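You operate a simulated robot arm through the tools that you are given. There is no shell and no other tool. Be economical: measure what you need, move in short steps, check, and stop when the job is done.

You are at the controls of a simulated two-armed robot. One attempt, no reset.

TASK
Hold the green tray, lift each dummy plug out and screw it on.
Fine: red plug on the black housing, yellow plug on the silver one; the tray stays where it is.

The check looks at the end state, three seconds after you hand in, the way a careful person would. Anything else that was tipped, shoved, dropped, spilled or broken makes it a failure.

THE ROBOT
Two 7-joint arms with two-finger parallel grippers on one trunk, on a base that drives. Base frame: it is fixed to the floor where the robot stands at the start and does not move with it; the origin is under the middle of the robot, x ahead of it, y to its left, z up. Units: m, degrees, N and s.
The left shoulder is at the start at [0.07, 0.134, 1.176], the right one opposite. With the tool pointing down near the work surface each hand reaches from about 0.18 to 0.64 m from the robot's upright axis, wherever it stands, measured 20 degrees to its own side. Places, roughly: grey cup (8x8x5 cm) [0.4, 0.3, 0.9]; red dummy plug (4x4x3 cm) [0.5, 0.1, 0.9]; yellow dummy plug (4x4x3 cm) [0.5, 0.1, 0.9]. Payload 1.57 kg a hand.
Tool frame (each hand has its own): the origin (TCP) lies between the finger pads and is the grasp point; the fingertips stand 0.03 m ahead of it; z points along the fingers, y is the line along which they close. The gripper opens to 0.08 m. The fingers are 0.017 m wide and 0.012 m thick; the gripper's body (0.04 by 0.082 m) begins 0.08 m behind the TCP.
Orientation is that of the tool frame in the base frame, as [roll, pitch, yaw] about the fixed x, y, z axes, in that order (R = Rz(yaw) Ry(pitch) Rx(roll)). With the fingers straight down and closing along the base's y, the tool's x points along the base's -x, its y along +y and its z along -z.

THE INTERFACE
- The arms move only by the tool servo_tool. It takes "left_moves", "right_moves" or both (then of equal length, played together; a hand with none holds still); each is a list of rows, each an object (a shift or turn left out is 0, a gripper value left out holds the last) with "jaw": the opening, from 0 (shut) to 1 (fully open); "dp": the shift along the tool's x, y, z in units of 30 mm (1.0 is 30 mm), a list of three; "delta_rot": the turn, a rotation vector about the tool's x, y, z in units of 6 degrees (1.0 is 6 degrees), a list of three. In form: [{"jaw": jaw, "dp": [x, y, z], "delta_rot": [rx, ry, rz]}, ...]. A call has 1 to 10 rows; each row shifts and turns the commanded pose from where the row before left it, along the tool's axes as they then stand. A call with a number of a shift or a turn outside -1 to 1 is refused whole. Rows are played at 5 a second. More than 0.05 m and 8.6 degrees between two rows, or a gripper value outside its range, and nothing of the call is played. A pose out of reach is approached as far as the arm can. The call stops where the force on the tool passes 40 N (or 10 N more than at its start, if that is more) or the arm is blocked; 0.2 s more then pass. The fingers move at their own pace (about 0.153 m/s each) and stop on an object; they squeeze with about 38 N. The grip force told is the motor's: it shows also when the fingers shut on nothing. Time passes only in rows, and 0.2 s behind the last, so rows that do not move let the fingers close. It gives the time, the measured TCP pose, the force on the tool (base axes), the opening and the grip force at its end, in the units of the frame above (readings bear some noise), with the torque about the TCP (base axes, N m) and any sound that the robot's microphone picked up.
- Cameras (640 x 400 px; columns grow to the right, rows downward): "scene" is now at [0.1318, 0.0203, 1.4099]; the picture's right is [0.20, -0.98, 0.00], its down [-0.60, -0.12, -0.79] and it looks along [0.77, 0.16, -0.61] (base axes); focal length 274 px, centre (320, 200). "left" rides on the left gripper at [0.072, 0.007, -0.122] in its tool frame; the picture's right is [-0.09, 1.00, 0.00], its down [-0.84, -0.08, -0.54] and it looks along [-0.54, -0.05, 0.84] (tool axes); focal length 238 px, centre (320, 200). "right" rides on the right gripper at [0.072, -0.007, -0.122] in its tool frame; the picture's right is [0.09, 1.00, 0.00], its down [-0.84, 0.08, -0.54] and it looks along [-0.54, 0.05, 0.84] (tool axes); focal length 238 px, centre (320, 200). There is no depth. A picture from a camera that has moved, and an enlarged one, comes with that camera's place and axes in the base frame and with its lens. The place of the scene camera against the robot may be out by one fixed shift of up to 0.012 m in any direction.
- get_image(camera): a new picture of that camera. No time passes.
- lift_body(by): slides the trunk up (or, below 0, down) by that many m; the arms and the scene camera ride with it, the base frame stays. It gives what a move gives, with no picture.
- steer(legs): drives the robot by 1 to 6 legs, each [ahead, left, turn to the left] in m, m and degrees, along the robot's own axes; the way and the turn of a leg run together, so that a leg with both is an arc; at most 1.5 m and 180 degrees a leg. The arms and the cameras ride along, it lands a little off, and it stops where it bumps. It gives what a move gives.
- pan_tilt(pan, tilt): turns the head with the scene camera to pan (to the left, within 86 degrees either way) and tilt (down, from -29 to 69), counted from straight ahead of the robot. It gives what a move gives.
- enlarge(camera, box): a new picture of the part [left, top, right, bottom] of that camera's present view, enlarged. No time passes.
- sign_off(): hands the job in; it is judged then, once.

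Go step by step. Nothing tells you exact positions but the pictures and the camera data: compare them with the known pose of the tool, close in by small moves and look again before you grip or let go. The budget is 120 turns and 100 pictures, counting those below and the enlarged ones. Unless the task says otherwise, let go and move clear before handing in, and close with one line.

The tools are called after "Request:" by a JSON object that holds its "method" and its "body". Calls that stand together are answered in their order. servo_tool: Moves the arms, as the interface text tells. Its arguments: {"type":"object","properties":{"left_moves":{"type":"array"},"right_moves":{"type":"array"}},"required":[]} The other tools are called the same way: lift_body (by) slides the trunk up or down; steer (legs) drives the base; pan_tilt (pan, tilt) turns the head that bears the scene camera; get_image (camera) takes a picture; enlarge (camera, box) takes an enlarged picture of a part of a camera's view; sign_off () hands the job in.

At the start:

```text
time: 0.0
left_ee_pos: [0.4013, 0.2046, 1.2102]
left_tool_rot: [179.9, 0.1, -179.8]
left_wrist_force: [0.1, -0.1, -0.2]
left_ft_torque: [0.01, 0.0, 0.01]
left_grip_width: 0.0801
left_gripper_force: 0.1
right_ee_pos: [0.4369, -0.1099, 1.1087]
right_tool_rot: [180.0, 0.0, 179.9]
right_wrist_force: [-0.2, 0.6, -0.1]
right_ft_torque: [-0.02, 0.04, 0.0]
right_grip_width: 0.08
right_gripper_force: 0.2
trunk travel left (down, up): [-0.75, 0.19]
robot x, y, heading: [-0.0016, 0.0, -0.1]
head pan, tilt: [11.4, 37.8]
```

scene: 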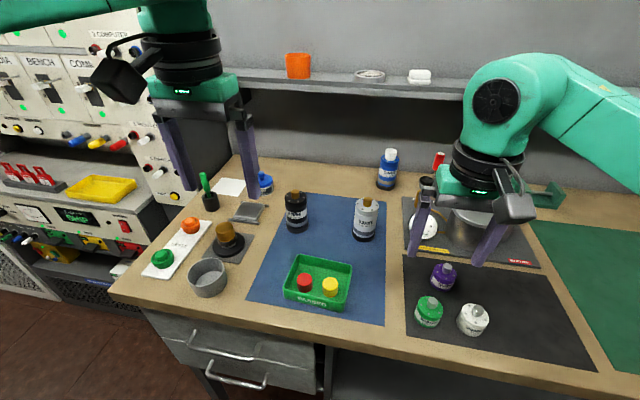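
right: 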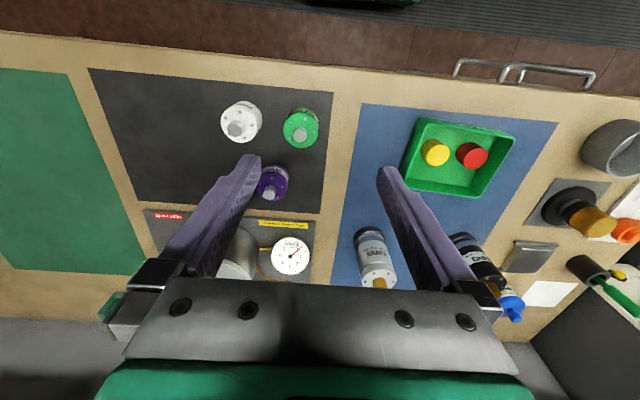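
left: 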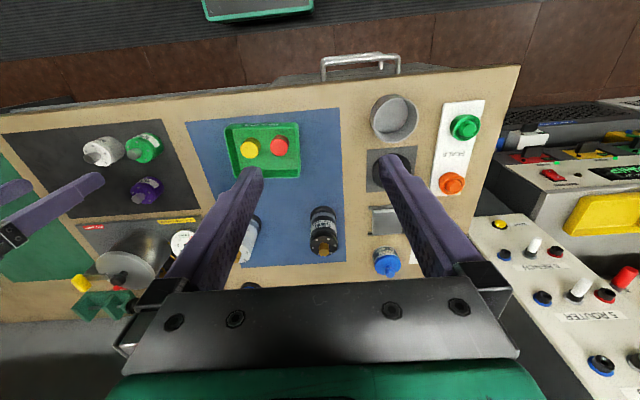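

I see the green tray with the red and yellow plugs on a blue mat, with the black and silver housings behind it. I'll enlarge the views to measure them.

Request:
{"method": "enlarge", "body": {"camera": "scene", "box": [260, 180, 400, 320]}}

Request:
{"method": "enlarge", "body": {"camera": "right", "box": [340, 100, 540, 300]}}

Request:
{"method": "enlarge", "body": {"camera": "left", "box": [200, 110, 360, 270]}}

```text
2.86 times, centred on (330, 250) of scene
camera zoom: at [0.1318, 0.0203, 1.4099], right [0.2, -0.98, 0.0], down [-0.6, -0.12, -0.79], along [0.77, 0.16, -0.61], focal length 783 px, centre (291, 57)
```

zoom: 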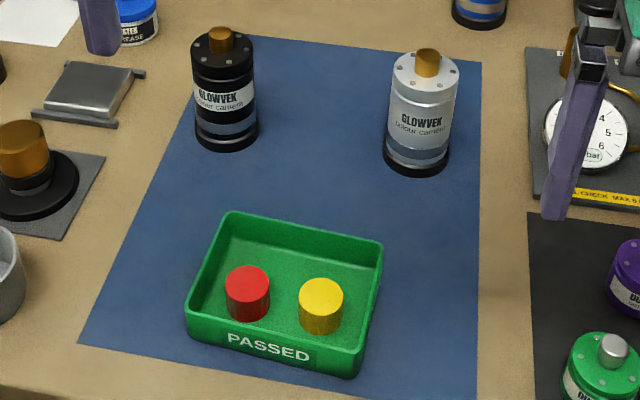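

```text
2.00 times, centred on (440, 200) of right
camera zoom: at [0.3642, -0.1165, 1.2314], right [-0.09, 1.0, 0.0], down [0.84, 0.08, 0.54], along [0.54, 0.05, -0.84], focal length 477 px, centre (80, 200)
```

zoom: 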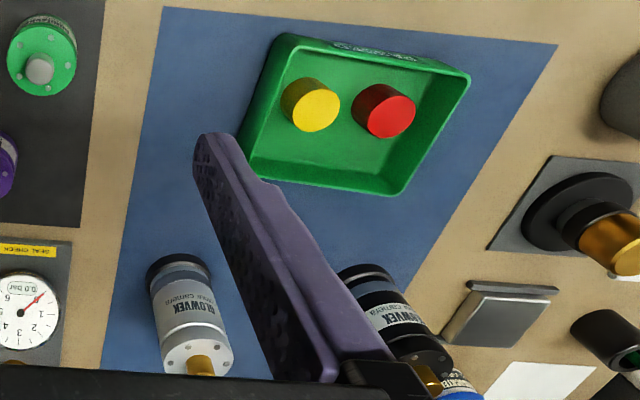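

```text
2.50 times, centred on (280, 190) of left
camera zoom: at [0.3302, 0.2093, 1.3328], right [0.09, 1.0, 0.0], down [0.84, -0.08, 0.54], along [0.54, -0.05, -0.84], focal length 596 px, centre (420, 225)
```

zoom: 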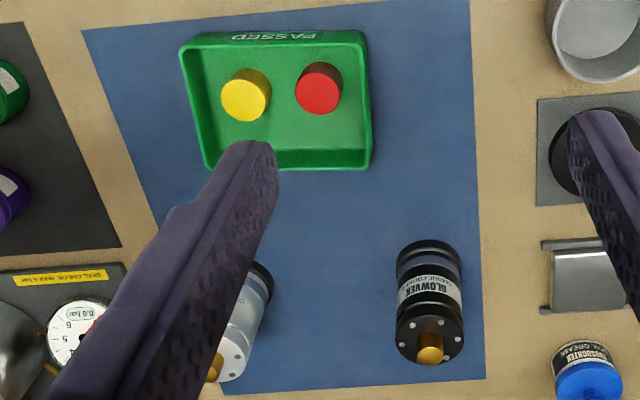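

Triangulated positions: red plug top is at about (.477, .121, .909), yellow at (.480, .064, .909), and the housing tips at (.645, .188) and (.647, .013) with z about 1.014. The housings are slightly out of reach, so I'll check the room in front of the base before driving ahead.

Request:
{"method": "pan_tilt", "body": {"pan": 0, "tilt": 69}}

Request:
{"method": "get_image", "body": {"camera": "scene"}}

```text
time: 1.0
left_ee_pos: [0.4006, 0.2054, 1.211]
left_tool_rot: [180.0, -0.1, -179.9]
left_wrist_force: [0.1, 0.7, 0.2]
left_ft_torque: [0.01, 0.0, 0.02]
left_grip_width: 0.0801
left_gripper_force: 0.1
right_ee_pos: [0.4368, -0.1087, 1.109]
right_tool_rot: [179.9, 0.0, 180.0]
right_wrist_force: [-0.1, -0.4, 0.2]
right_ft_torque: [0.01, 0.0, 0.03]
right_grip_width: 0.08
right_gripper_force: 0.1
trunk travel left (down, up): [-0.75, 0.19]
robot x, y, heading: [0.0043, 0.0017, -0.2]
head pan, tilt: [0.0, 68.8]
```

```text
93 pictures are left
camera scene: at [0.103, 0.0033, 1.3704], right [0.0, -1.0, 0.0], down [-0.93, 0.0, -0.36], along [0.36, 0.0, -0.93], focal length 274 px, centre (320, 200)
```

scene: 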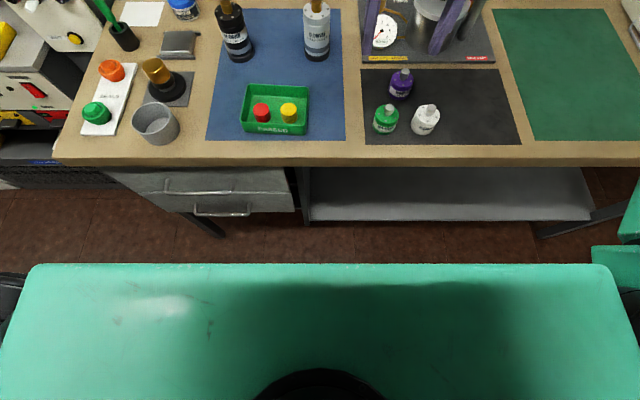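

There's about 13 cm or more of clearance between the robot's front and the bench. I'll drive 0.09 m ahead.

Request:
{"method": "steer", "body": {"legs": [[0.09, 0, 0]]}}

Request:
{"method": "pan_tilt", "body": {"pan": 8, "tilt": 50}}

Request:
{"method": "get_image", "body": {"camera": "scene"}}

Request:
{"method": "get_image", "body": {"camera": "left"}}

Request:
{"method": "get_image", "body": {"camera": "right"}}

```text
time: 2.1
left_ee_pos: [0.488, 0.2046, 1.2116]
left_tool_rot: [-180.0, 0.3, -179.8]
left_wrist_force: [-0.1, -0.1, 0.2]
left_ft_torque: [-0.03, -0.01, -0.03]
left_grip_width: 0.08
left_gripper_force: 0.1
right_ee_pos: [0.5242, -0.1089, 1.11]
right_tool_rot: [180.0, 0.2, -179.8]
right_wrist_force: [-0.4, 0.1, 0.3]
right_ft_torque: [0.01, -0.01, 0.01]
right_grip_width: 0.08
right_gripper_force: 0.1
trunk travel left (down, up): [-0.75, 0.19]
robot x, y, heading: [0.0896, -0.002, 0.2]
head pan, tilt: [0.0, 68.8]
```

```text
time: 2.9
left_ee_pos: [0.4915, 0.2045, 1.2112]
left_tool_rot: [179.9, 0.0, -179.8]
left_wrist_force: [-0.4, -0.5, 0.0]
left_ft_torque: [0.02, -0.02, 0.0]
left_grip_width: 0.08
left_gripper_force: 0.0
right_ee_pos: [0.5281, -0.1092, 1.1077]
right_tool_rot: [-179.9, 0.1, -179.9]
right_wrist_force: [-0.2, 0.5, 1.0]
right_ft_torque: [0.0, 0.03, -0.01]
right_grip_width: 0.0801
right_gripper_force: 0.1
trunk travel left (down, up): [-0.75, 0.19]
robot x, y, heading: [0.0917, -0.0008, 0.2]
head pan, tilt: [8.0, 50.0]
```

```text
92 pictures are left
camera scene: at [0.2146, 0.0142, 1.3921], right [0.14, -0.99, 0.0], down [-0.76, -0.11, -0.64], along [0.64, 0.09, -0.77], focal length 274 px, centre (320, 200)
```

scene: 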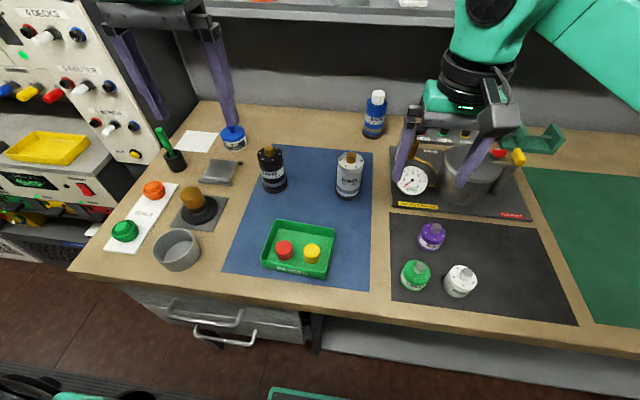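

```text
91 pictures are left
camera left: at [0.4211, 0.2098, 1.3326], right [0.09, 1.0, 0.0], down [0.84, -0.07, 0.54], along [0.54, -0.05, -0.84], focal length 238 px, centre (320, 200)
```

left: 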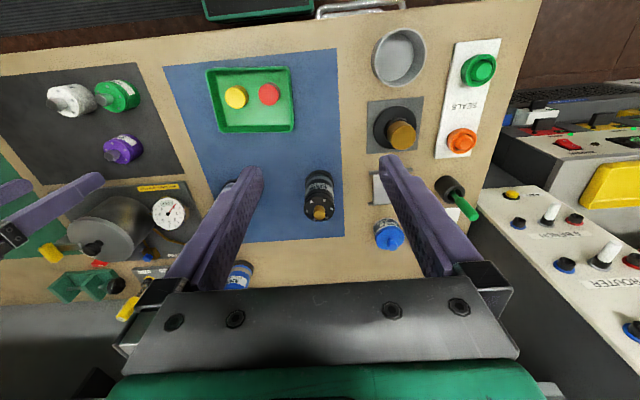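

```text
90 pictures are left
camera right: at [0.4555, -0.116, 1.2311], right [-0.09, 1.0, 0.0], down [0.84, 0.08, 0.54], along [0.54, 0.05, -0.84], focal length 238 px, centre (320, 200)
```

right: 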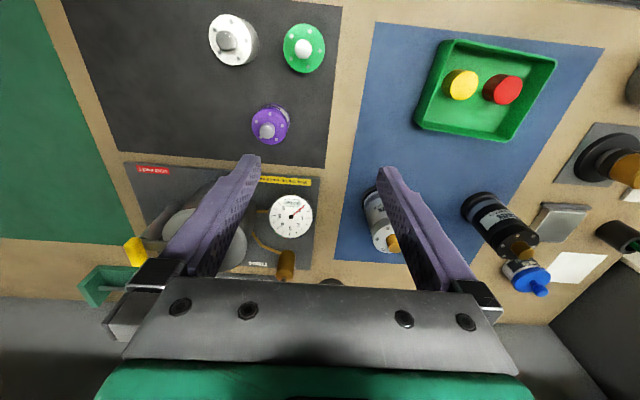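

Both hands now reach. I'll lower the left hand towards the left wall of the tray, ahead of the red plug, and bring the right hand over toward the yellow plug.

Request:
{"method": "servo_tool", "body": {"left_moves": [{"jaw": 0.5, "dp": [-0.11, -0.215, 0.85]}, {"dp": [-0.11, -0.215, 0.85]}, {"dp": [-0.11, -0.215, 0.85]}, {"dp": [-0.11, -0.215, 0.85]}, {"dp": [-0.11, -0.215, 0.85]}, {"dp": [-0.11, -0.215, 0.85]}, {"dp": [-0.11, -0.215, 0.85]}, {"dp": [-0.11, -0.215, 0.85]}], "right_moves": [{"jaw": 0.6, "dp": [0.2, 0.5, 0]}, {"dp": [0.2, 0.5, 0]}, {"dp": [0.2, 0.5, 0]}, {"dp": [0.2, 0.5, 0]}, {"dp": [0.2, 0.5, 0]}, {"dp": [0.2, 0.5, 0]}, {"dp": [0.2, 0.5, 0]}, {"dp": [0.2, 0.5, 0]}]}}

Request:
{"method": "get_image", "body": {"camera": "left"}}

Request:
{"method": "get_image", "body": {"camera": "right"}}

```text
time: 4.7
left_ee_pos: [0.518, 0.1541, 1.0065]
left_tool_rot: [180.0, 0.1, -179.9]
left_wrist_force: [0.7, -1.2, -0.1]
left_ft_torque: [-0.03, -0.02, 0.02]
left_grip_width: 0.0401
left_gripper_force: 0.0
right_ee_pos: [0.4786, 0.0105, 1.1092]
right_tool_rot: [-180.0, 0.0, -180.0]
right_wrist_force: [-0.5, 1.0, -0.1]
right_ft_torque: [0.01, 0.01, 0.01]
right_grip_width: 0.0479
right_gripper_force: 0.0
trunk travel left (down, up): [-0.75, 0.19]
robot x, y, heading: [0.09, 0.0014, 0.4]
head pan, tilt: [8.0, 50.0]
```

```text
89 pictures are left
camera left: at [0.4482, 0.1593, 1.1284], right [0.09, 1.0, 0.0], down [0.84, -0.08, 0.54], along [0.54, -0.05, -0.84], focal length 238 px, centre (320, 200)
```

left: 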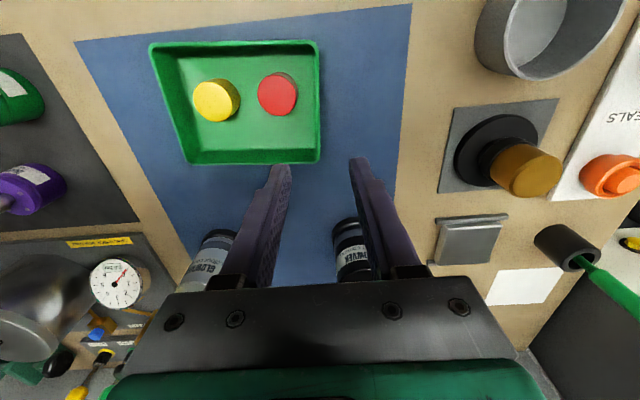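

```text
88 pictures are left
camera right: at [0.4068, 0.0038, 1.2319], right [-0.09, 1.0, 0.0], down [0.84, 0.08, 0.54], along [0.54, 0.05, -0.84], focal length 238 px, centre (320, 200)
```

right: 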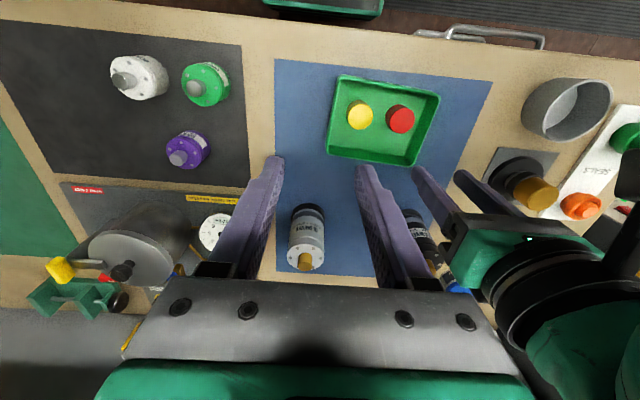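

The tray is yawed about -4.5°, its rim is near z .918, and the left wall is centred at y≈.152 at x≈.518. I'll turn the left hand to match, lower it part way and look.

Request:
{"method": "servo_tool", "body": {"left_moves": [{"jaw": 0.4, "dp": [0, -0.06, 0.5], "delta_rot": [0, 0, 0.75]}, {"dp": [0, 0, 0.6]}, {"dp": [0, 0, 0.6]}, {"dp": [0, 0, 0.4]}]}}

Request:
{"method": "get_image", "body": {"camera": "left"}}

Request:
{"method": "enlarge", "body": {"camera": "scene", "box": [230, 130, 390, 290]}}

```text
time: 5.7
left_ee_pos: [0.5183, 0.1496, 0.9421]
left_tool_rot: [-179.9, 0.0, 175.8]
left_wrist_force: [-0.8, -0.2, -0.7]
left_ft_torque: [0.01, 0.03, -0.01]
left_grip_width: 0.0321
left_gripper_force: 0.1
right_ee_pos: [0.4779, 0.01, 1.1091]
right_tool_rot: [180.0, -0.1, -180.0]
right_wrist_force: [-1.5, 0.2, -0.6]
right_ft_torque: [-0.05, -0.07, -0.03]
right_grip_width: 0.0477
right_gripper_force: 0.0
trunk travel left (down, up): [-0.75, 0.19]
robot x, y, heading: [0.086, -0.0025, 0.2]
head pan, tilt: [8.0, 50.0]
```

```text
87 pictures are left
camera left: at [0.4481, 0.1618, 1.0651], right [0.17, 0.99, 0.0], down [0.83, -0.14, 0.54], along [0.54, -0.09, -0.84], focal length 238 px, centre (320, 200)
```

left: 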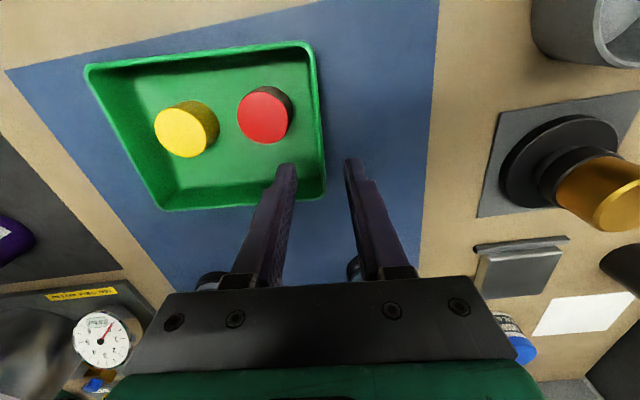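

```text
2.50 times, centred on (310, 210) of scene
camera zoom: at [0.2138, 0.0144, 1.3923], right [0.14, -0.99, 0.0], down [-0.76, -0.11, -0.64], along [0.64, 0.09, -0.77], focal length 685 px, centre (345, 175)
```

zoom: 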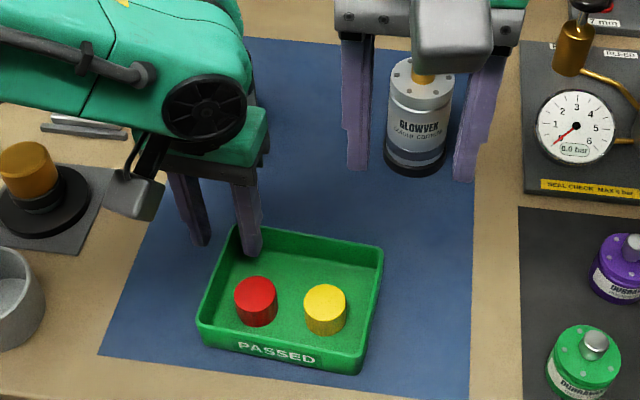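

The fingers are centred on the left wall. I'll lower 22 mm and close gently on it.

Request:
{"method": "servo_tool", "body": {"left_moves": [{"dp": [0, 0, 0.4]}, {"dp": [0, 0, 0.33]}, {}]}}

Request:
{"method": "get_image", "body": {"camera": "left"}}

```text
time: 6.5
left_ee_pos: [0.5183, 0.1499, 0.923]
left_tool_rot: [179.9, 0.1, 175.7]
left_wrist_force: [0.8, -0.4, 0.2]
left_ft_torque: [0.03, 0.03, -0.02]
left_grip_width: 0.0318
left_gripper_force: 0.1
right_ee_pos: [0.4779, 0.0107, 1.1098]
right_tool_rot: [-180.0, -0.1, -179.9]
right_wrist_force: [0.4, 0.7, 0.2]
right_ft_torque: [0.01, 0.02, -0.02]
right_grip_width: 0.0482
right_gripper_force: 0.0
trunk travel left (down, up): [-0.75, 0.19]
robot x, y, heading: [0.0886, 0.001, -0.0]
head pan, tilt: [8.0, 50.0]
```

```text
85 pictures are left
camera left: at [0.4473, 0.1615, 1.0437], right [0.17, 0.99, 0.0], down [0.83, -0.14, 0.54], along [0.54, -0.09, -0.84], focal length 238 px, centre (320, 200)
```

left: 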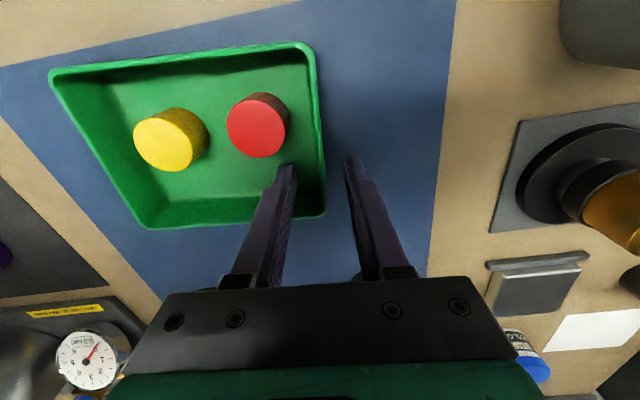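

The wall sits centred between the fingers, so I'll close on it to hold the tray.

Request:
{"method": "servo_tool", "body": {"left_moves": [{"jaw": 0.2}, {"jaw": 0.1}, {"jaw": 0.0}, {}]}}

Request:
{"method": "get_image", "body": {"camera": "left"}}

```text
time: 7.5
left_ee_pos: [0.5174, 0.1506, 0.9214]
left_tool_rot: [180.0, 0.1, 175.7]
left_wrist_force: [0.4, 0.2, 0.7]
left_ft_torque: [0.0, 0.11, 0.0]
left_grip_width: 0.0023
left_gripper_force: 23.8
right_ee_pos: [0.4776, 0.0094, 1.1094]
right_tool_rot: [-180.0, 0.0, -179.9]
right_wrist_force: [0.6, -0.3, 0.4]
right_ft_torque: [-0.01, -0.02, 0.01]
right_grip_width: 0.0483
right_gripper_force: 0.0
trunk travel left (down, up): [-0.75, 0.19]
robot x, y, heading: [0.0884, -0.0013, 0.3]
head pan, tilt: [8.0, 50.0]
```

```text
84 pictures are left
camera left: at [0.4475, 0.1616, 1.0437], right [0.17, 0.99, 0.0], down [0.83, -0.14, 0.54], along [0.54, -0.09, -0.84], focal length 238 px, centre (320, 200)
```

left: 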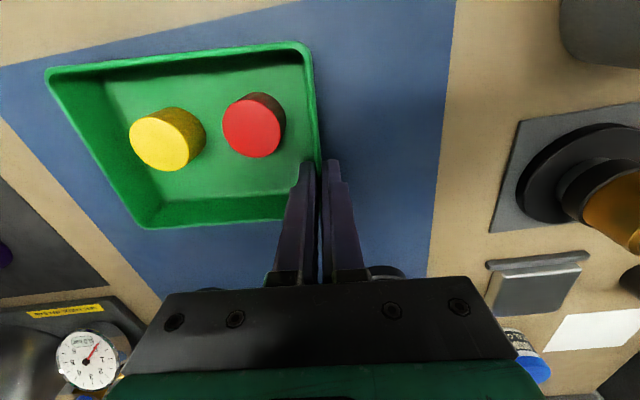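

The tray is held, having shifted about 2 mm, which I'll nudge back. Next I'll put the right hand above the yellow plug with its closing axis turned 45° so the fingers clear the red plug and the walls.

Request:
{"method": "servo_tool", "body": {"left_moves": [{"dp": [0, 0.06, 0]}, {}, {}, {}, {}, {}, {}, {}, {}, {}], "right_moves": [{"dp": [-0.04, 0.87, 0.2]}, {"dp": [0, 0.87, 0.2]}, {"delta_rot": [0, 0, -0.94]}, {"delta_rot": [0, 0, -0.94]}, {"delta_rot": [0, 0, -0.94]}, {"delta_rot": [0, 0, -0.94]}, {"delta_rot": [0, 0, -0.94]}, {"delta_rot": [0, 0, -0.94]}, {"delta_rot": [0, 0, -0.94]}, {"delta_rot": [0, 0, -0.94]}]}}

Request:
{"method": "get_image", "body": {"camera": "right"}}

Request:
{"method": "get_image", "body": {"camera": "scene"}}

```text
time: 9.7
left_ee_pos: [0.5171, 0.1523, 0.9216]
left_tool_rot: [180.0, 0.1, 175.6]
left_wrist_force: [0.5, -0.1, 1.3]
left_ft_torque: [0.01, 0.0, 0.04]
left_grip_width: 0.0022
left_gripper_force: 23.3
right_ee_pos: [0.4788, 0.063, 1.0972]
right_tool_rot: [180.0, 0.0, -134.8]
right_wrist_force: [0.8, -0.9, -0.1]
right_ft_torque: [0.04, 0.0, -0.02]
right_grip_width: 0.0482
right_gripper_force: 0.0
trunk travel left (down, up): [-0.75, 0.19]
robot x, y, heading: [0.0918, 0.0005, 0.3]
head pan, tilt: [8.0, 50.0]
```

```text
83 pictures are left
camera right: at [0.4338, 0.0071, 1.2197], right [-0.77, 0.64, 0.0], down [0.53, 0.65, 0.54], along [0.34, 0.42, -0.84], focal length 238 px, centre (320, 200)
```

right: 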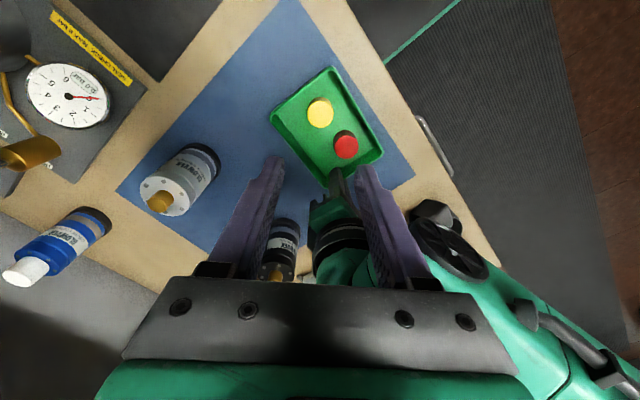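

```text
82 pictures are left
camera scene: at [0.2133, 0.0141, 1.3924], right [0.14, -0.99, 0.0], down [-0.76, -0.11, -0.64], along [0.64, 0.09, -0.77], focal length 274 px, centre (320, 200)
```

scene: 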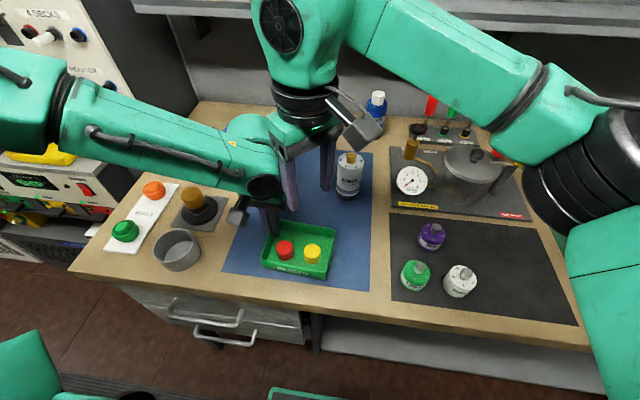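

The aim on yellow is good to within 2 mm. I'll lower part way and check the clearance to the left wrist.

Request:
{"method": "servo_tool", "body": {"right_moves": [{"dp": [0.06, 0, 0.6]}, {"dp": [0, 0, 0.7]}, {"dp": [0, 0, 0.7]}, {"dp": [0, 0, 0.6]}]}}

Request:
{"method": "get_image", "body": {"camera": "right"}}

Request:
{"method": "enlarge", "body": {"camera": "scene", "box": [220, 100, 380, 290]}}

Request:
{"method": "get_image", "body": {"camera": "left"}}

```text
time: 10.3
left_ee_pos: [0.5156, 0.1537, 0.9206]
left_tool_rot: [179.9, 0.1, 175.9]
left_wrist_force: [-1.0, -3.0, 9.3]
left_ft_torque: [-0.03, 0.26, 0.1]
left_grip_width: 0.0022
left_gripper_force: 24.0
right_ee_pos: [0.4792, 0.0599, 1.0643]
right_tool_rot: [-180.0, 0.4, -135.1]
right_wrist_force: [0.2, -4.5, 0.5]
right_ft_torque: [0.35, 0.04, 0.07]
right_grip_width: 0.0481
right_gripper_force: 0.2
trunk travel left (down, up): [-0.75, 0.19]
robot x, y, heading: [0.0924, -0.0033, -0.1]
head pan, tilt: [8.0, 50.0]
stopped in row 3 (right hand): the force on the tool passed its limit (the readings are from after the stop); the commanded pose is now the measured one
```

```text
81 pictures are left
camera right: at [0.4319, 0.0035, 1.187], right [-0.77, 0.64, 0.0], down [0.54, 0.64, 0.55], along [0.35, 0.42, -0.84], focal length 238 px, centre (320, 200)
```

right: 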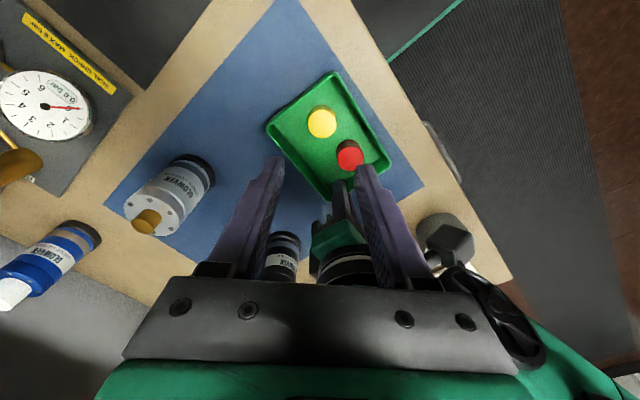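

```text
2.11 times, centred on (300, 195) of scene
camera zoom: at [0.2116, 0.0133, 1.3926], right [0.14, -0.99, 0.0], down [-0.76, -0.11, -0.64], along [0.64, 0.09, -0.77], focal length 577 px, centre (362, 210)
```

zoom: 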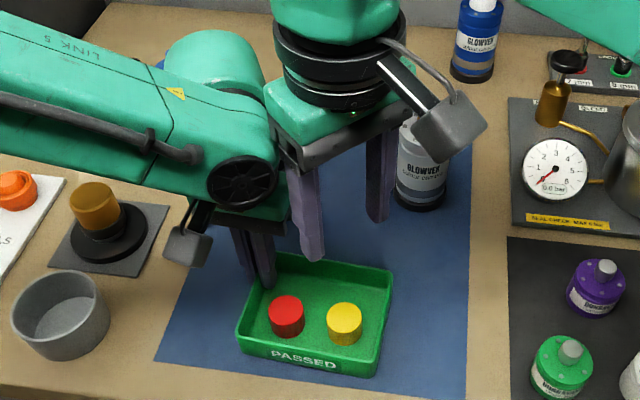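

```text
79 pictures are left
camera left: at [0.4465, 0.1638, 1.0434], right [0.16, 0.99, 0.0], down [0.83, -0.14, 0.54], along [0.54, -0.09, -0.84], focal length 238 px, centre (320, 200)
```

left: 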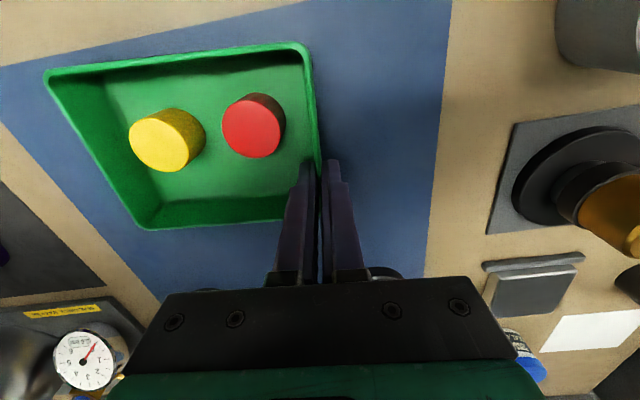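

The right gripper body lightly touched the left wrist, so this holding pose is too crowded. I'll retract the right hand and release the left, then re-hold on the far wall with the left hand leaning outward.

Request:
{"method": "servo_tool", "body": {"right_moves": [{"dp": [0, 0, -0.8]}, {"dp": [0.5, -0.5, -0.8]}, {"dp": [0.5, -0.5, 0]}, {"dp": [0.5, -0.5, 0]}, {"dp": [0.5, -0.5, 0]}]}}

Request:
{"method": "servo_tool", "body": {"left_moves": [{"jaw": 0.2}, {"jaw": 0.4}, {"dp": [0, 0, -0.8]}, {"dp": [0, 0, -0.8]}, {"dp": [0, 0, -0.8]}, {"dp": [-0.3, 0.2, -0.8]}, {"dp": [-0.3, 0, 0]}]}}

Request:
{"method": "get_image", "body": {"camera": "left"}}

```text
time: 11.5
left_ee_pos: [0.5164, 0.1524, 0.9203]
left_tool_rot: [179.8, 0.2, 175.9]
left_wrist_force: [0.2, -1.7, 13.8]
left_ft_torque: [-0.04, 0.09, 0.06]
left_grip_width: 0.0023
left_gripper_force: 23.7
right_ee_pos: [0.4785, -0.0256, 1.1122]
right_tool_rot: [179.9, 0.4, -135.2]
right_wrist_force: [0.4, 0.1, 0.0]
right_ft_torque: [-0.01, -0.02, 0.02]
right_grip_width: 0.0481
right_gripper_force: 0.1
trunk travel left (down, up): [-0.75, 0.19]
robot x, y, heading: [0.0913, -0.0065, 0.1]
head pan, tilt: [8.0, 50.0]
```

```text
time: 13.1
left_ee_pos: [0.5361, 0.1578, 1.0155]
left_tool_rot: [180.0, -0.2, 175.9]
left_wrist_force: [0.4, 0.0, 0.3]
left_ft_torque: [0.02, 0.02, 0.0]
left_grip_width: 0.0321
left_gripper_force: 0.2
right_ee_pos: [0.481, -0.0241, 1.1093]
right_tool_rot: [179.8, 0.2, -135.1]
right_wrist_force: [-0.3, 0.4, 0.4]
right_ft_torque: [0.01, 0.0, -0.01]
right_grip_width: 0.0481
right_gripper_force: 0.0
trunk travel left (down, up): [-0.75, 0.19]
robot x, y, heading: [0.0888, -0.0008, 0.3]
head pan, tilt: [8.0, 50.0]
```

```text
78 pictures are left
camera left: at [0.4671, 0.1698, 1.1379], right [0.16, 0.99, 0.0], down [0.83, -0.14, 0.54], along [0.53, -0.09, -0.84], focal length 238 px, centre (320, 200)
```

left: 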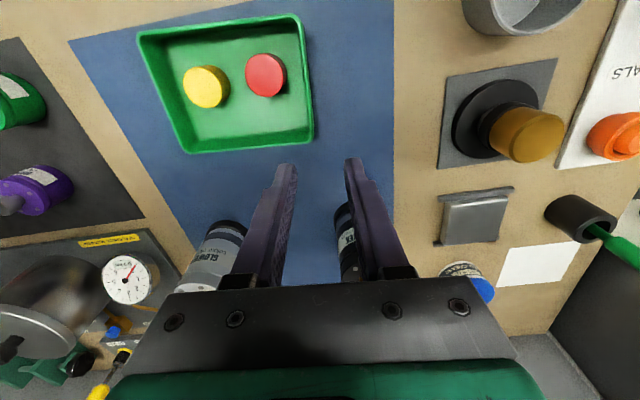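

The tray is still in place. I'll turn the left hand about 90° so it closes along x, then lean it outward.

Request:
{"method": "servo_tool", "body": {"left_moves": [{"delta_rot": [0, 0, 1]}, {"delta_rot": [0, 0, 1]}, {"delta_rot": [0, 0, 1]}, {"delta_rot": [0, 0, 1]}, {"delta_rot": [0, 0, 1]}, {"delta_rot": [0, 0, 1]}, {"delta_rot": [0, 0, 1]}, {"delta_rot": [0, 0, 1]}, {"delta_rot": [0, 0, 1]}, {"delta_rot": [0, 0, 1]}]}}

Request:
{"method": "servo_tool", "body": {"left_moves": [{"delta_rot": [0, 0, 1]}, {"delta_rot": [0, 0, 1]}, {"delta_rot": [0, 0, 1]}, {"delta_rot": [0, 0, 1]}, {"delta_rot": [0, 0, 0.8]}, {"delta_rot": [0, -1, 0]}, {"delta_rot": [0, -1, 0]}, {"delta_rot": [0, -1, 0]}, {"delta_rot": [0, -1, 0]}, {"delta_rot": [0, -1, 0]}]}}

Request:
{"method": "get_image", "body": {"camera": "left"}}

Request:
{"method": "get_image", "body": {"camera": "scene"}}

```text
time: 15.3
left_ee_pos: [0.5352, 0.1598, 1.0162]
left_tool_rot: [179.9, -0.1, 115.7]
left_wrist_force: [0.0, -0.3, -0.2]
left_ft_torque: [0.0, 0.02, -0.01]
left_grip_width: 0.0317
left_gripper_force: 0.0
right_ee_pos: [0.48, -0.025, 1.1099]
right_tool_rot: [179.9, 0.3, -135.0]
right_wrist_force: [-0.5, 0.2, 0.4]
right_ft_torque: [-0.01, 0.02, 0.0]
right_grip_width: 0.048
right_gripper_force: 0.0
trunk travel left (down, up): [-0.75, 0.19]
robot x, y, heading: [0.0937, -0.0, -0.1]
head pan, tilt: [8.0, 50.0]
```

```text
time: 17.5
left_ee_pos: [0.5363, 0.159, 1.0164]
left_tool_rot: [-180.0, 30.1, 87.1]
left_wrist_force: [0.0, 1.0, -1.1]
left_ft_torque: [-0.01, -0.01, -0.04]
left_grip_width: 0.0322
left_gripper_force: 0.1
right_ee_pos: [0.4791, -0.0236, 1.1111]
right_tool_rot: [179.9, 0.1, -135.1]
right_wrist_force: [0.2, -0.6, -0.1]
right_ft_torque: [-0.02, 0.0, 0.02]
right_grip_width: 0.0482
right_gripper_force: 0.1
trunk travel left (down, up): [-0.75, 0.19]
robot x, y, heading: [0.0888, 0.0036, 0.2]
head pan, tilt: [8.0, 50.0]
```

```text
77 pictures are left
camera left: at [0.5499, 0.2811, 1.0859], right [0.99, -0.13, 0.05], down [-0.1, -0.45, 0.89], along [-0.09, -0.88, -0.46], focal length 238 px, centre (320, 200)
```

left: 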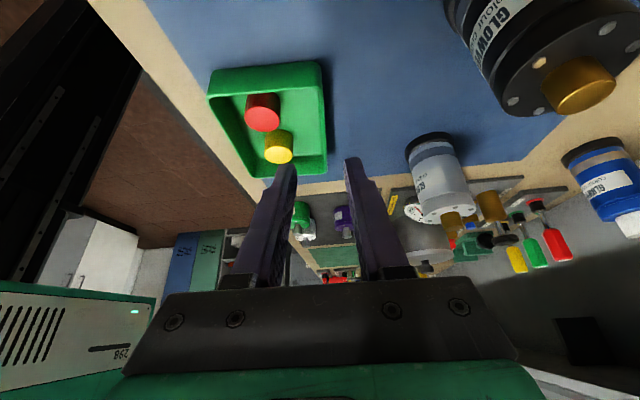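

```text
76 pictures are left
camera scene: at [0.2135, 0.015, 1.3923], right [0.14, -0.99, 0.0], down [-0.76, -0.11, -0.64], along [0.64, 0.09, -0.77], focal length 274 px, centre (320, 200)
```

scene: 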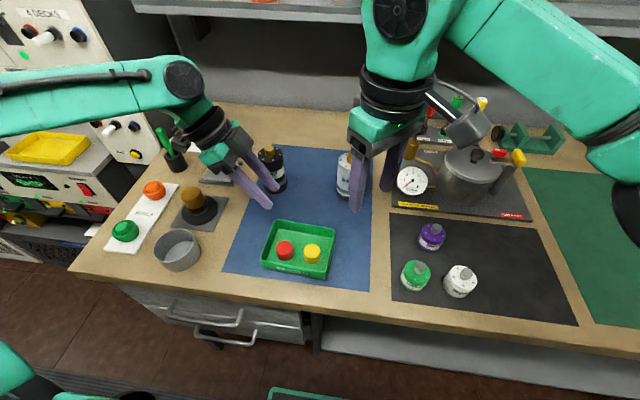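

The left hand now leans clear. I'll bring it down to just above the far wall and compare the finger gap with the rim.

Request:
{"method": "servo_tool", "body": {"left_moves": [{"dp": [0.08, 0.046, 0.74]}, {"dp": [0.08, 0.046, 0.73]}, {"dp": [0.08, 0.046, 0.73]}, {}]}}

Request:
{"method": "get_image", "body": {"camera": "left"}}

Request:
{"method": "enlarge", "body": {"camera": "scene", "box": [240, 160, 360, 280]}}

Request:
{"method": "get_image", "body": {"camera": "right"}}

```text
time: 18.5
left_ee_pos: [0.539, 0.1315, 0.9547]
left_tool_rot: [180.0, 30.1, 87.1]
left_wrist_force: [1.1, 0.5, 0.5]
left_ft_torque: [0.02, 0.03, -0.01]
left_grip_width: 0.0318
left_gripper_force: 0.2
right_ee_pos: [0.4798, -0.0247, 1.1116]
right_tool_rot: [180.0, 0.3, -135.1]
right_wrist_force: [-0.2, 0.5, -0.4]
right_ft_torque: [-0.02, 0.02, -0.02]
right_grip_width: 0.0478
right_gripper_force: 0.0
trunk travel left (down, up): [-0.75, 0.19]
robot x, y, heading: [0.0871, 0.0001, 0.0]
head pan, tilt: [8.0, 50.0]
```

```text
75 pictures are left
camera left: at [0.5524, 0.2525, 1.0246], right [0.99, -0.13, 0.05], down [-0.1, -0.45, 0.89], along [-0.09, -0.88, -0.46], focal length 238 px, centre (320, 200)
```

left: 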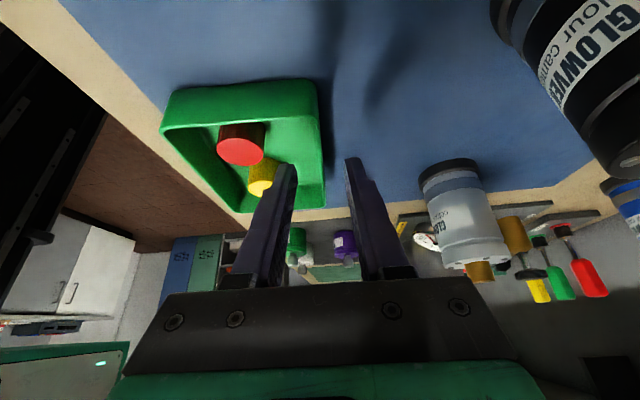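

```text
3.33 times, centred on (300, 220) of scene
camera zoom: at [0.2133, 0.0143, 1.3924], right [0.14, -0.99, 0.0], down [-0.76, -0.11, -0.64], along [0.64, 0.09, -0.77], focal length 914 px, centre (387, 133)
```

zoom: 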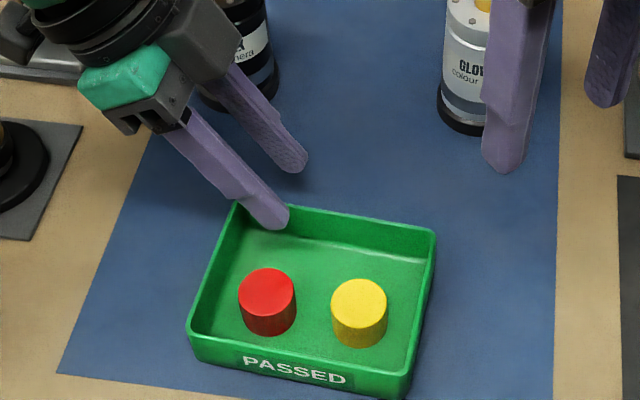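

```text
73 pictures are left
camera right: at [0.4333, -0.0809, 1.2333], right [-0.77, 0.64, 0.0], down [0.54, 0.64, 0.55], along [0.35, 0.42, -0.84], focal length 238 px, centre (320, 200)
```

right: 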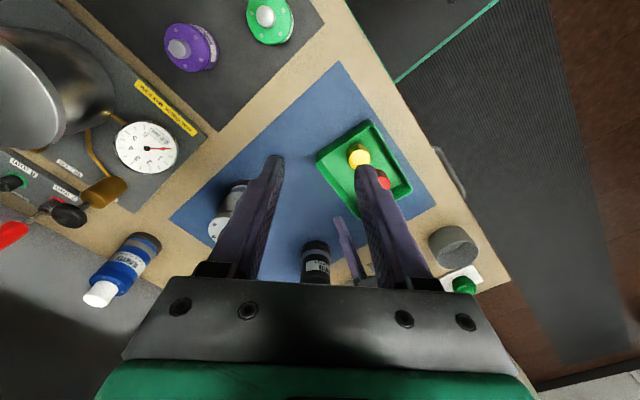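

The far wall is centred between the fingers, so I'll lower straight down about 33 mm.

Request:
{"method": "servo_tool", "body": {"left_moves": [{"dp": [0.275, 0.02, 0.477]}, {"dp": [0.275, 0.02, 0.477]}, {}]}}

Request:
{"method": "get_image", "body": {"camera": "left"}}

Request:
{"method": "enlarge", "body": {"camera": "scene", "box": [240, 160, 360, 280]}}

```text
time: 19.3
left_ee_pos: [0.5409, 0.1313, 0.922]
left_tool_rot: [-180.0, 29.9, 87.0]
left_wrist_force: [-0.4, -0.1, 0.5]
left_ft_torque: [0.0, -0.02, 0.02]
left_grip_width: 0.032
left_gripper_force: 0.0
right_ee_pos: [0.4795, -0.0256, 1.1109]
right_tool_rot: [179.9, 0.2, -135.1]
right_wrist_force: [1.0, -0.2, -0.3]
right_ft_torque: [0.01, -0.03, 0.0]
right_grip_width: 0.0482
right_gripper_force: 0.0
trunk travel left (down, up): [-0.75, 0.19]
robot x, y, heading: [0.0914, -0.0016, -0.0]
head pan, tilt: [8.0, 50.0]
```

```text
72 pictures are left
camera left: at [0.5547, 0.252, 0.9919], right [0.99, -0.13, 0.05], down [-0.1, -0.45, 0.89], along [-0.09, -0.88, -0.46], focal length 238 px, centre (320, 200)
```

left: 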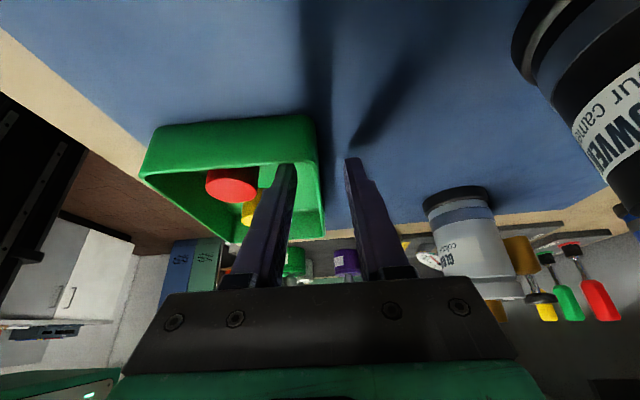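

```text
3.33 times, centred on (300, 220) of scene
camera zoom: at [0.2131, 0.0141, 1.3924], right [0.14, -0.99, 0.0], down [-0.76, -0.11, -0.64], along [0.64, 0.09, -0.77], focal length 914 px, centre (387, 133)
```

zoom: 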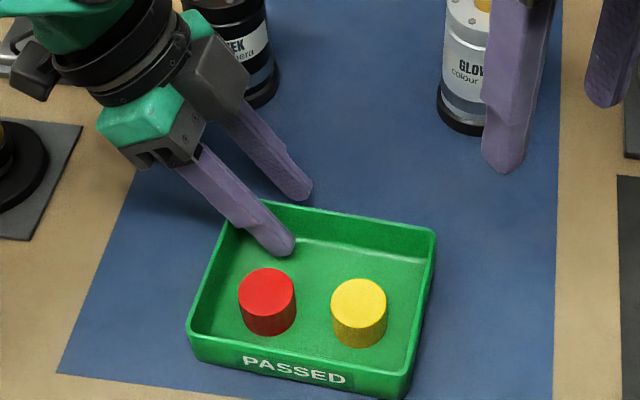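

The wall is centred, so I'll close to hold the tray.

Request:
{"method": "servo_tool", "body": {"left_moves": [{"jaw": 0.2}, {"jaw": 0.1}, {"jaw": 0.0}, {}]}}

Request:
{"method": "enlarge", "body": {"camera": "scene", "box": [240, 160, 360, 280]}}

```text
time: 20.3
left_ee_pos: [0.5405, 0.1317, 0.9209]
left_tool_rot: [179.9, 29.9, 87.0]
left_wrist_force: [0.4, -0.3, 0.0]
left_ft_torque: [0.02, 0.0, 0.06]
left_grip_width: 0.0024
left_gripper_force: 24.0
right_ee_pos: [0.4797, -0.0248, 1.1106]
right_tool_rot: [179.8, 0.2, -135.0]
right_wrist_force: [0.5, 0.6, -0.1]
right_ft_torque: [-0.01, 0.03, 0.01]
right_grip_width: 0.0481
right_gripper_force: 0.0
trunk travel left (down, up): [-0.75, 0.19]
robot x, y, heading: [0.0898, 0.0006, 0.0]
head pan, tilt: [8.0, 50.0]
```

```text
3.33 times, centred on (300, 220) of scene
camera zoom: at [0.2136, 0.0141, 1.3923], right [0.14, -0.99, 0.0], down [-0.76, -0.11, -0.64], along [0.64, 0.09, -0.77], focal length 914 px, centre (387, 133)
```

zoom: 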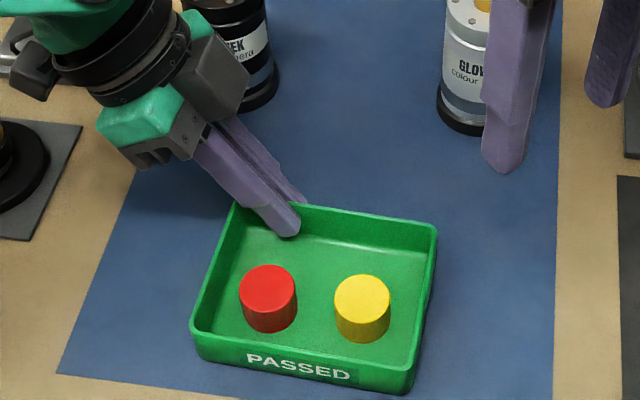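

The tray is held with only about 2 mm of shift. Now I'll bring the right hand over yellow and go down part way.

Request:
{"method": "servo_tool", "body": {"right_moves": [{"dp": [-0.67, 0.67, 0]}, {"dp": [-0.67, 0.67, 0]}, {"dp": [-0.67, 0.67, 0]}, {"dp": [0, 0, 0.8]}, {"dp": [0, 0, 0.8]}, {"dp": [0, 0, 0.8]}, {"dp": [0, 0, 0.8]}, {"dp": [0, 0, 0.8]}, {"dp": [0, 0, 0.3]}]}}

Request:
{"method": "get_image", "body": {"camera": "right"}}

Request:
{"method": "enlarge", "body": {"camera": "scene", "box": [240, 140, 380, 280]}}

```text
time: 22.3
left_ee_pos: [0.5412, 0.1302, 0.9219]
left_tool_rot: [-180.0, 29.8, 87.2]
left_wrist_force: [0.3, -0.3, 0.5]
left_ft_torque: [-0.08, -0.01, -0.03]
left_grip_width: 0.0024
left_gripper_force: 23.8
right_ee_pos: [0.4803, 0.0602, 0.9818]
right_tool_rot: [179.8, 0.2, -135.0]
right_wrist_force: [0.0, 0.2, -0.9]
right_ft_torque: [-0.01, -0.03, -0.02]
right_grip_width: 0.0477
right_gripper_force: 0.0
trunk travel left (down, up): [-0.75, 0.19]
robot x, y, heading: [0.0881, -0.0001, 0.1]
head pan, tilt: [8.0, 50.0]
```

```text
69 pictures are left
camera right: at [0.4341, 0.0044, 1.1043], right [-0.77, 0.64, 0.0], down [0.54, 0.64, 0.55], along [0.35, 0.42, -0.84], focal length 238 px, centre (320, 200)
```

right: 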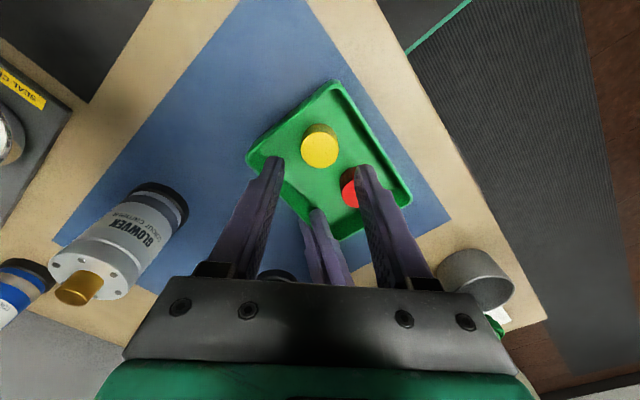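

```text
2.86 times, centred on (310, 210) of scene
camera zoom: at [0.2136, 0.0142, 1.3923], right [0.14, -0.99, 0.0], down [-0.76, -0.11, -0.64], along [0.64, 0.09, -0.77], focal length 783 px, centre (349, 171)
```

zoom: 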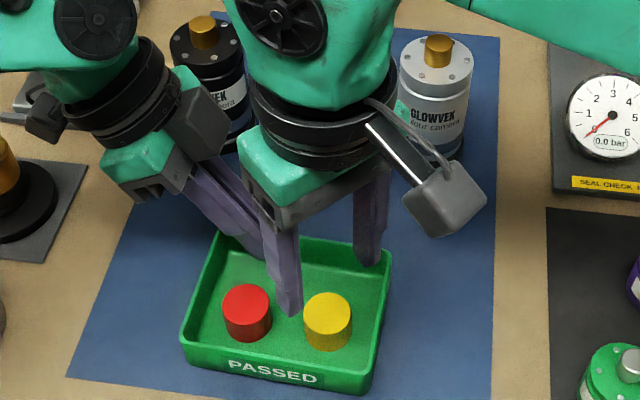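

Yellow is 2 mm off the TCP. I'll correct that, narrow the jaw to 42 mm and lower in two steps.

Request:
{"method": "servo_tool", "body": {"right_moves": [{"jaw": 0.53, "dp": [-0.083, 0, 0]}, {"dp": [0, 0, 0.5]}, {"dp": [0, 0, 0.5]}, {"dp": [0, 0, 0.5]}, {}]}}

Request:
{"method": "get_image", "body": {"camera": "right"}}

Request:
{"method": "enlarge", "body": {"camera": "scene", "box": [240, 180, 350, 280]}}

```text
time: 23.5
left_ee_pos: [0.54, 0.1302, 0.9225]
left_tool_rot: [-180.0, 29.9, 87.0]
left_wrist_force: [-0.8, 0.3, -0.1]
left_ft_torque: [0.02, 0.02, 0.0]
left_grip_width: 0.0024
left_gripper_force: 23.5
right_ee_pos: [0.4806, 0.0627, 0.9377]
right_tool_rot: [179.9, 0.1, -135.1]
right_wrist_force: [-0.1, 0.5, -0.1]
right_ft_torque: [0.03, 0.07, -0.02]
right_grip_width: 0.0425
right_gripper_force: 0.0
trunk travel left (down, up): [-0.75, 0.19]
robot x, y, heading: [0.0898, 0.0034, 0.1]
head pan, tilt: [8.0, 50.0]
```

```text
67 pictures are left
camera right: at [0.4351, 0.0071, 1.0601], right [-0.77, 0.64, 0.0], down [0.54, 0.64, 0.55], along [0.35, 0.42, -0.84], focal length 238 px, centre (320, 200)
```

right: 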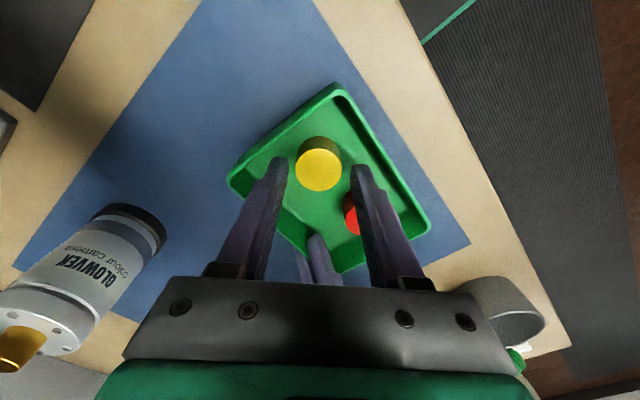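

```text
4.00 times, centred on (295, 230) of scene
camera zoom: at [0.2135, 0.0142, 1.3923], right [0.14, -0.99, 0.0], down [-0.76, -0.11, -0.64], along [0.64, 0.09, -0.77], focal length 1097 px, centre (420, 80)
```

zoom: 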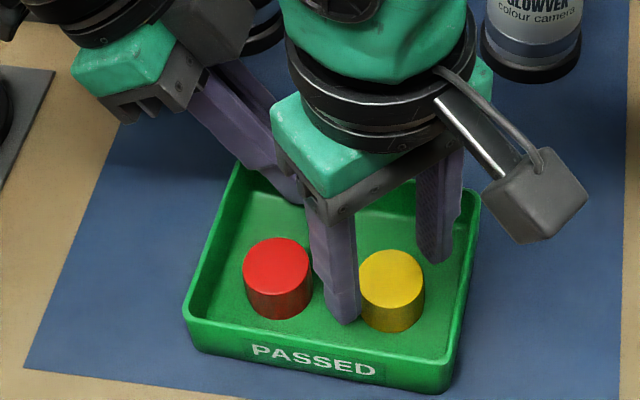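

The fingers straddle yellow well. I'll make a small correction, lower 21 mm and close.

Request:
{"method": "servo_tool", "body": {"right_moves": [{"dp": [-0.06, -0.02, 0.3]}, {"dp": [0, 0, 0.4]}, {}, {"jaw": 0.3}, {"jaw": 0.15}, {}]}}

Request:
{"method": "get_image", "body": {"camera": "right"}}

```text
time: 24.9
left_ee_pos: [0.5401, 0.1304, 0.922]
left_tool_rot: [179.9, 29.8, 87.1]
left_wrist_force: [0.4, -0.8, 0.6]
left_ft_torque: [0.0, 0.0, -0.01]
left_grip_width: 0.0021
left_gripper_force: 23.8
right_ee_pos: [0.483, 0.0643, 0.9161]
right_tool_rot: [179.9, 0.2, -135.2]
right_wrist_force: [0.4, -0.5, 0.7]
right_ft_torque: [0.01, 0.0, -0.01]
right_grip_width: 0.0311
right_gripper_force: 37.8
trunk travel left (down, up): [-0.75, 0.19]
robot x, y, heading: [0.0892, 0.0009, 0.0]
head pan, tilt: [8.0, 50.0]
```

```text
65 pictures are left
camera right: at [0.4369, 0.008, 1.0384], right [-0.77, 0.64, 0.0], down [0.54, 0.64, 0.55], along [0.35, 0.42, -0.84], focal length 238 px, centre (320, 200)
```

right: 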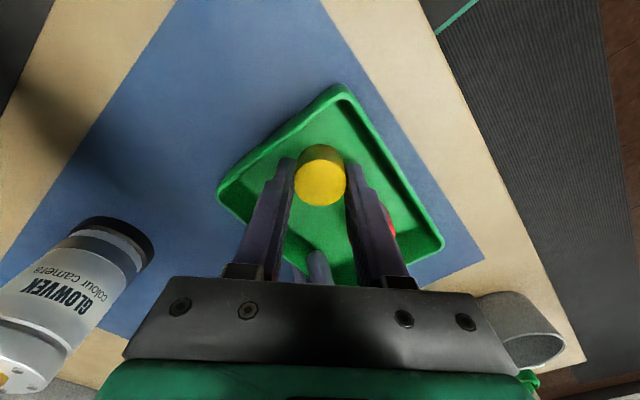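

Yellow is gripped at 31 mm. I'll lift straight up and look.

Request:
{"method": "servo_tool", "body": {"right_moves": [{"dp": [0, 0, -0.5]}, {"dp": [0, 0, -0.7]}, {"dp": [0, 0, -0.9]}, {"dp": [0, 0, -0.9]}, {"dp": [0, 0, -0.9]}, {"dp": [0, 0, -0.9]}, {"dp": [0, 0, -0.9]}]}}

Request:
{"method": "get_image", "body": {"camera": "right"}}

Request:
{"method": "get_image", "body": {"camera": "scene"}}

```text
time: 26.5
left_ee_pos: [0.5396, 0.1311, 0.921]
left_tool_rot: [-180.0, 29.9, 87.1]
left_wrist_force: [-0.9, 0.5, -0.1]
left_ft_torque: [0.03, 0.0, -0.03]
left_grip_width: 0.0022
left_gripper_force: 23.6
right_ee_pos: [0.4821, 0.064, 1.0877]
right_tool_rot: [179.9, 0.2, -135.1]
right_wrist_force: [0.4, -0.8, -0.3]
right_ft_torque: [0.0, 0.03, 0.02]
right_grip_width: 0.0311
right_gripper_force: 37.7
trunk travel left (down, up): [-0.75, 0.19]
robot x, y, heading: [0.0885, -0.0007, -0.1]
head pan, tilt: [8.0, 50.0]
```

```text
64 pictures are left
camera right: at [0.4361, 0.0069, 1.2104], right [-0.77, 0.64, 0.0], down [0.54, 0.64, 0.55], along [0.35, 0.42, -0.84], focal length 238 px, centre (320, 200)
```

right: 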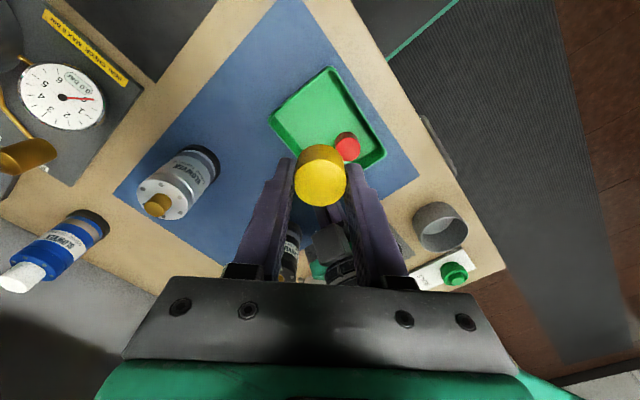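

```text
63 pictures are left
camera scene: at [0.2131, 0.0144, 1.3923], right [0.14, -0.99, 0.0], down [-0.76, -0.11, -0.64], along [0.64, 0.09, -0.77], focal length 274 px, centre (320, 200)
```

scene: 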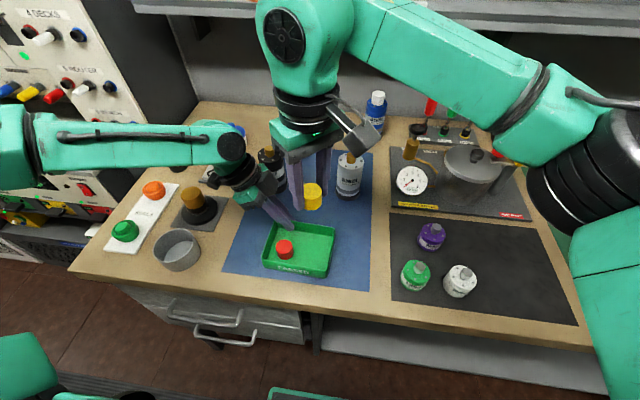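

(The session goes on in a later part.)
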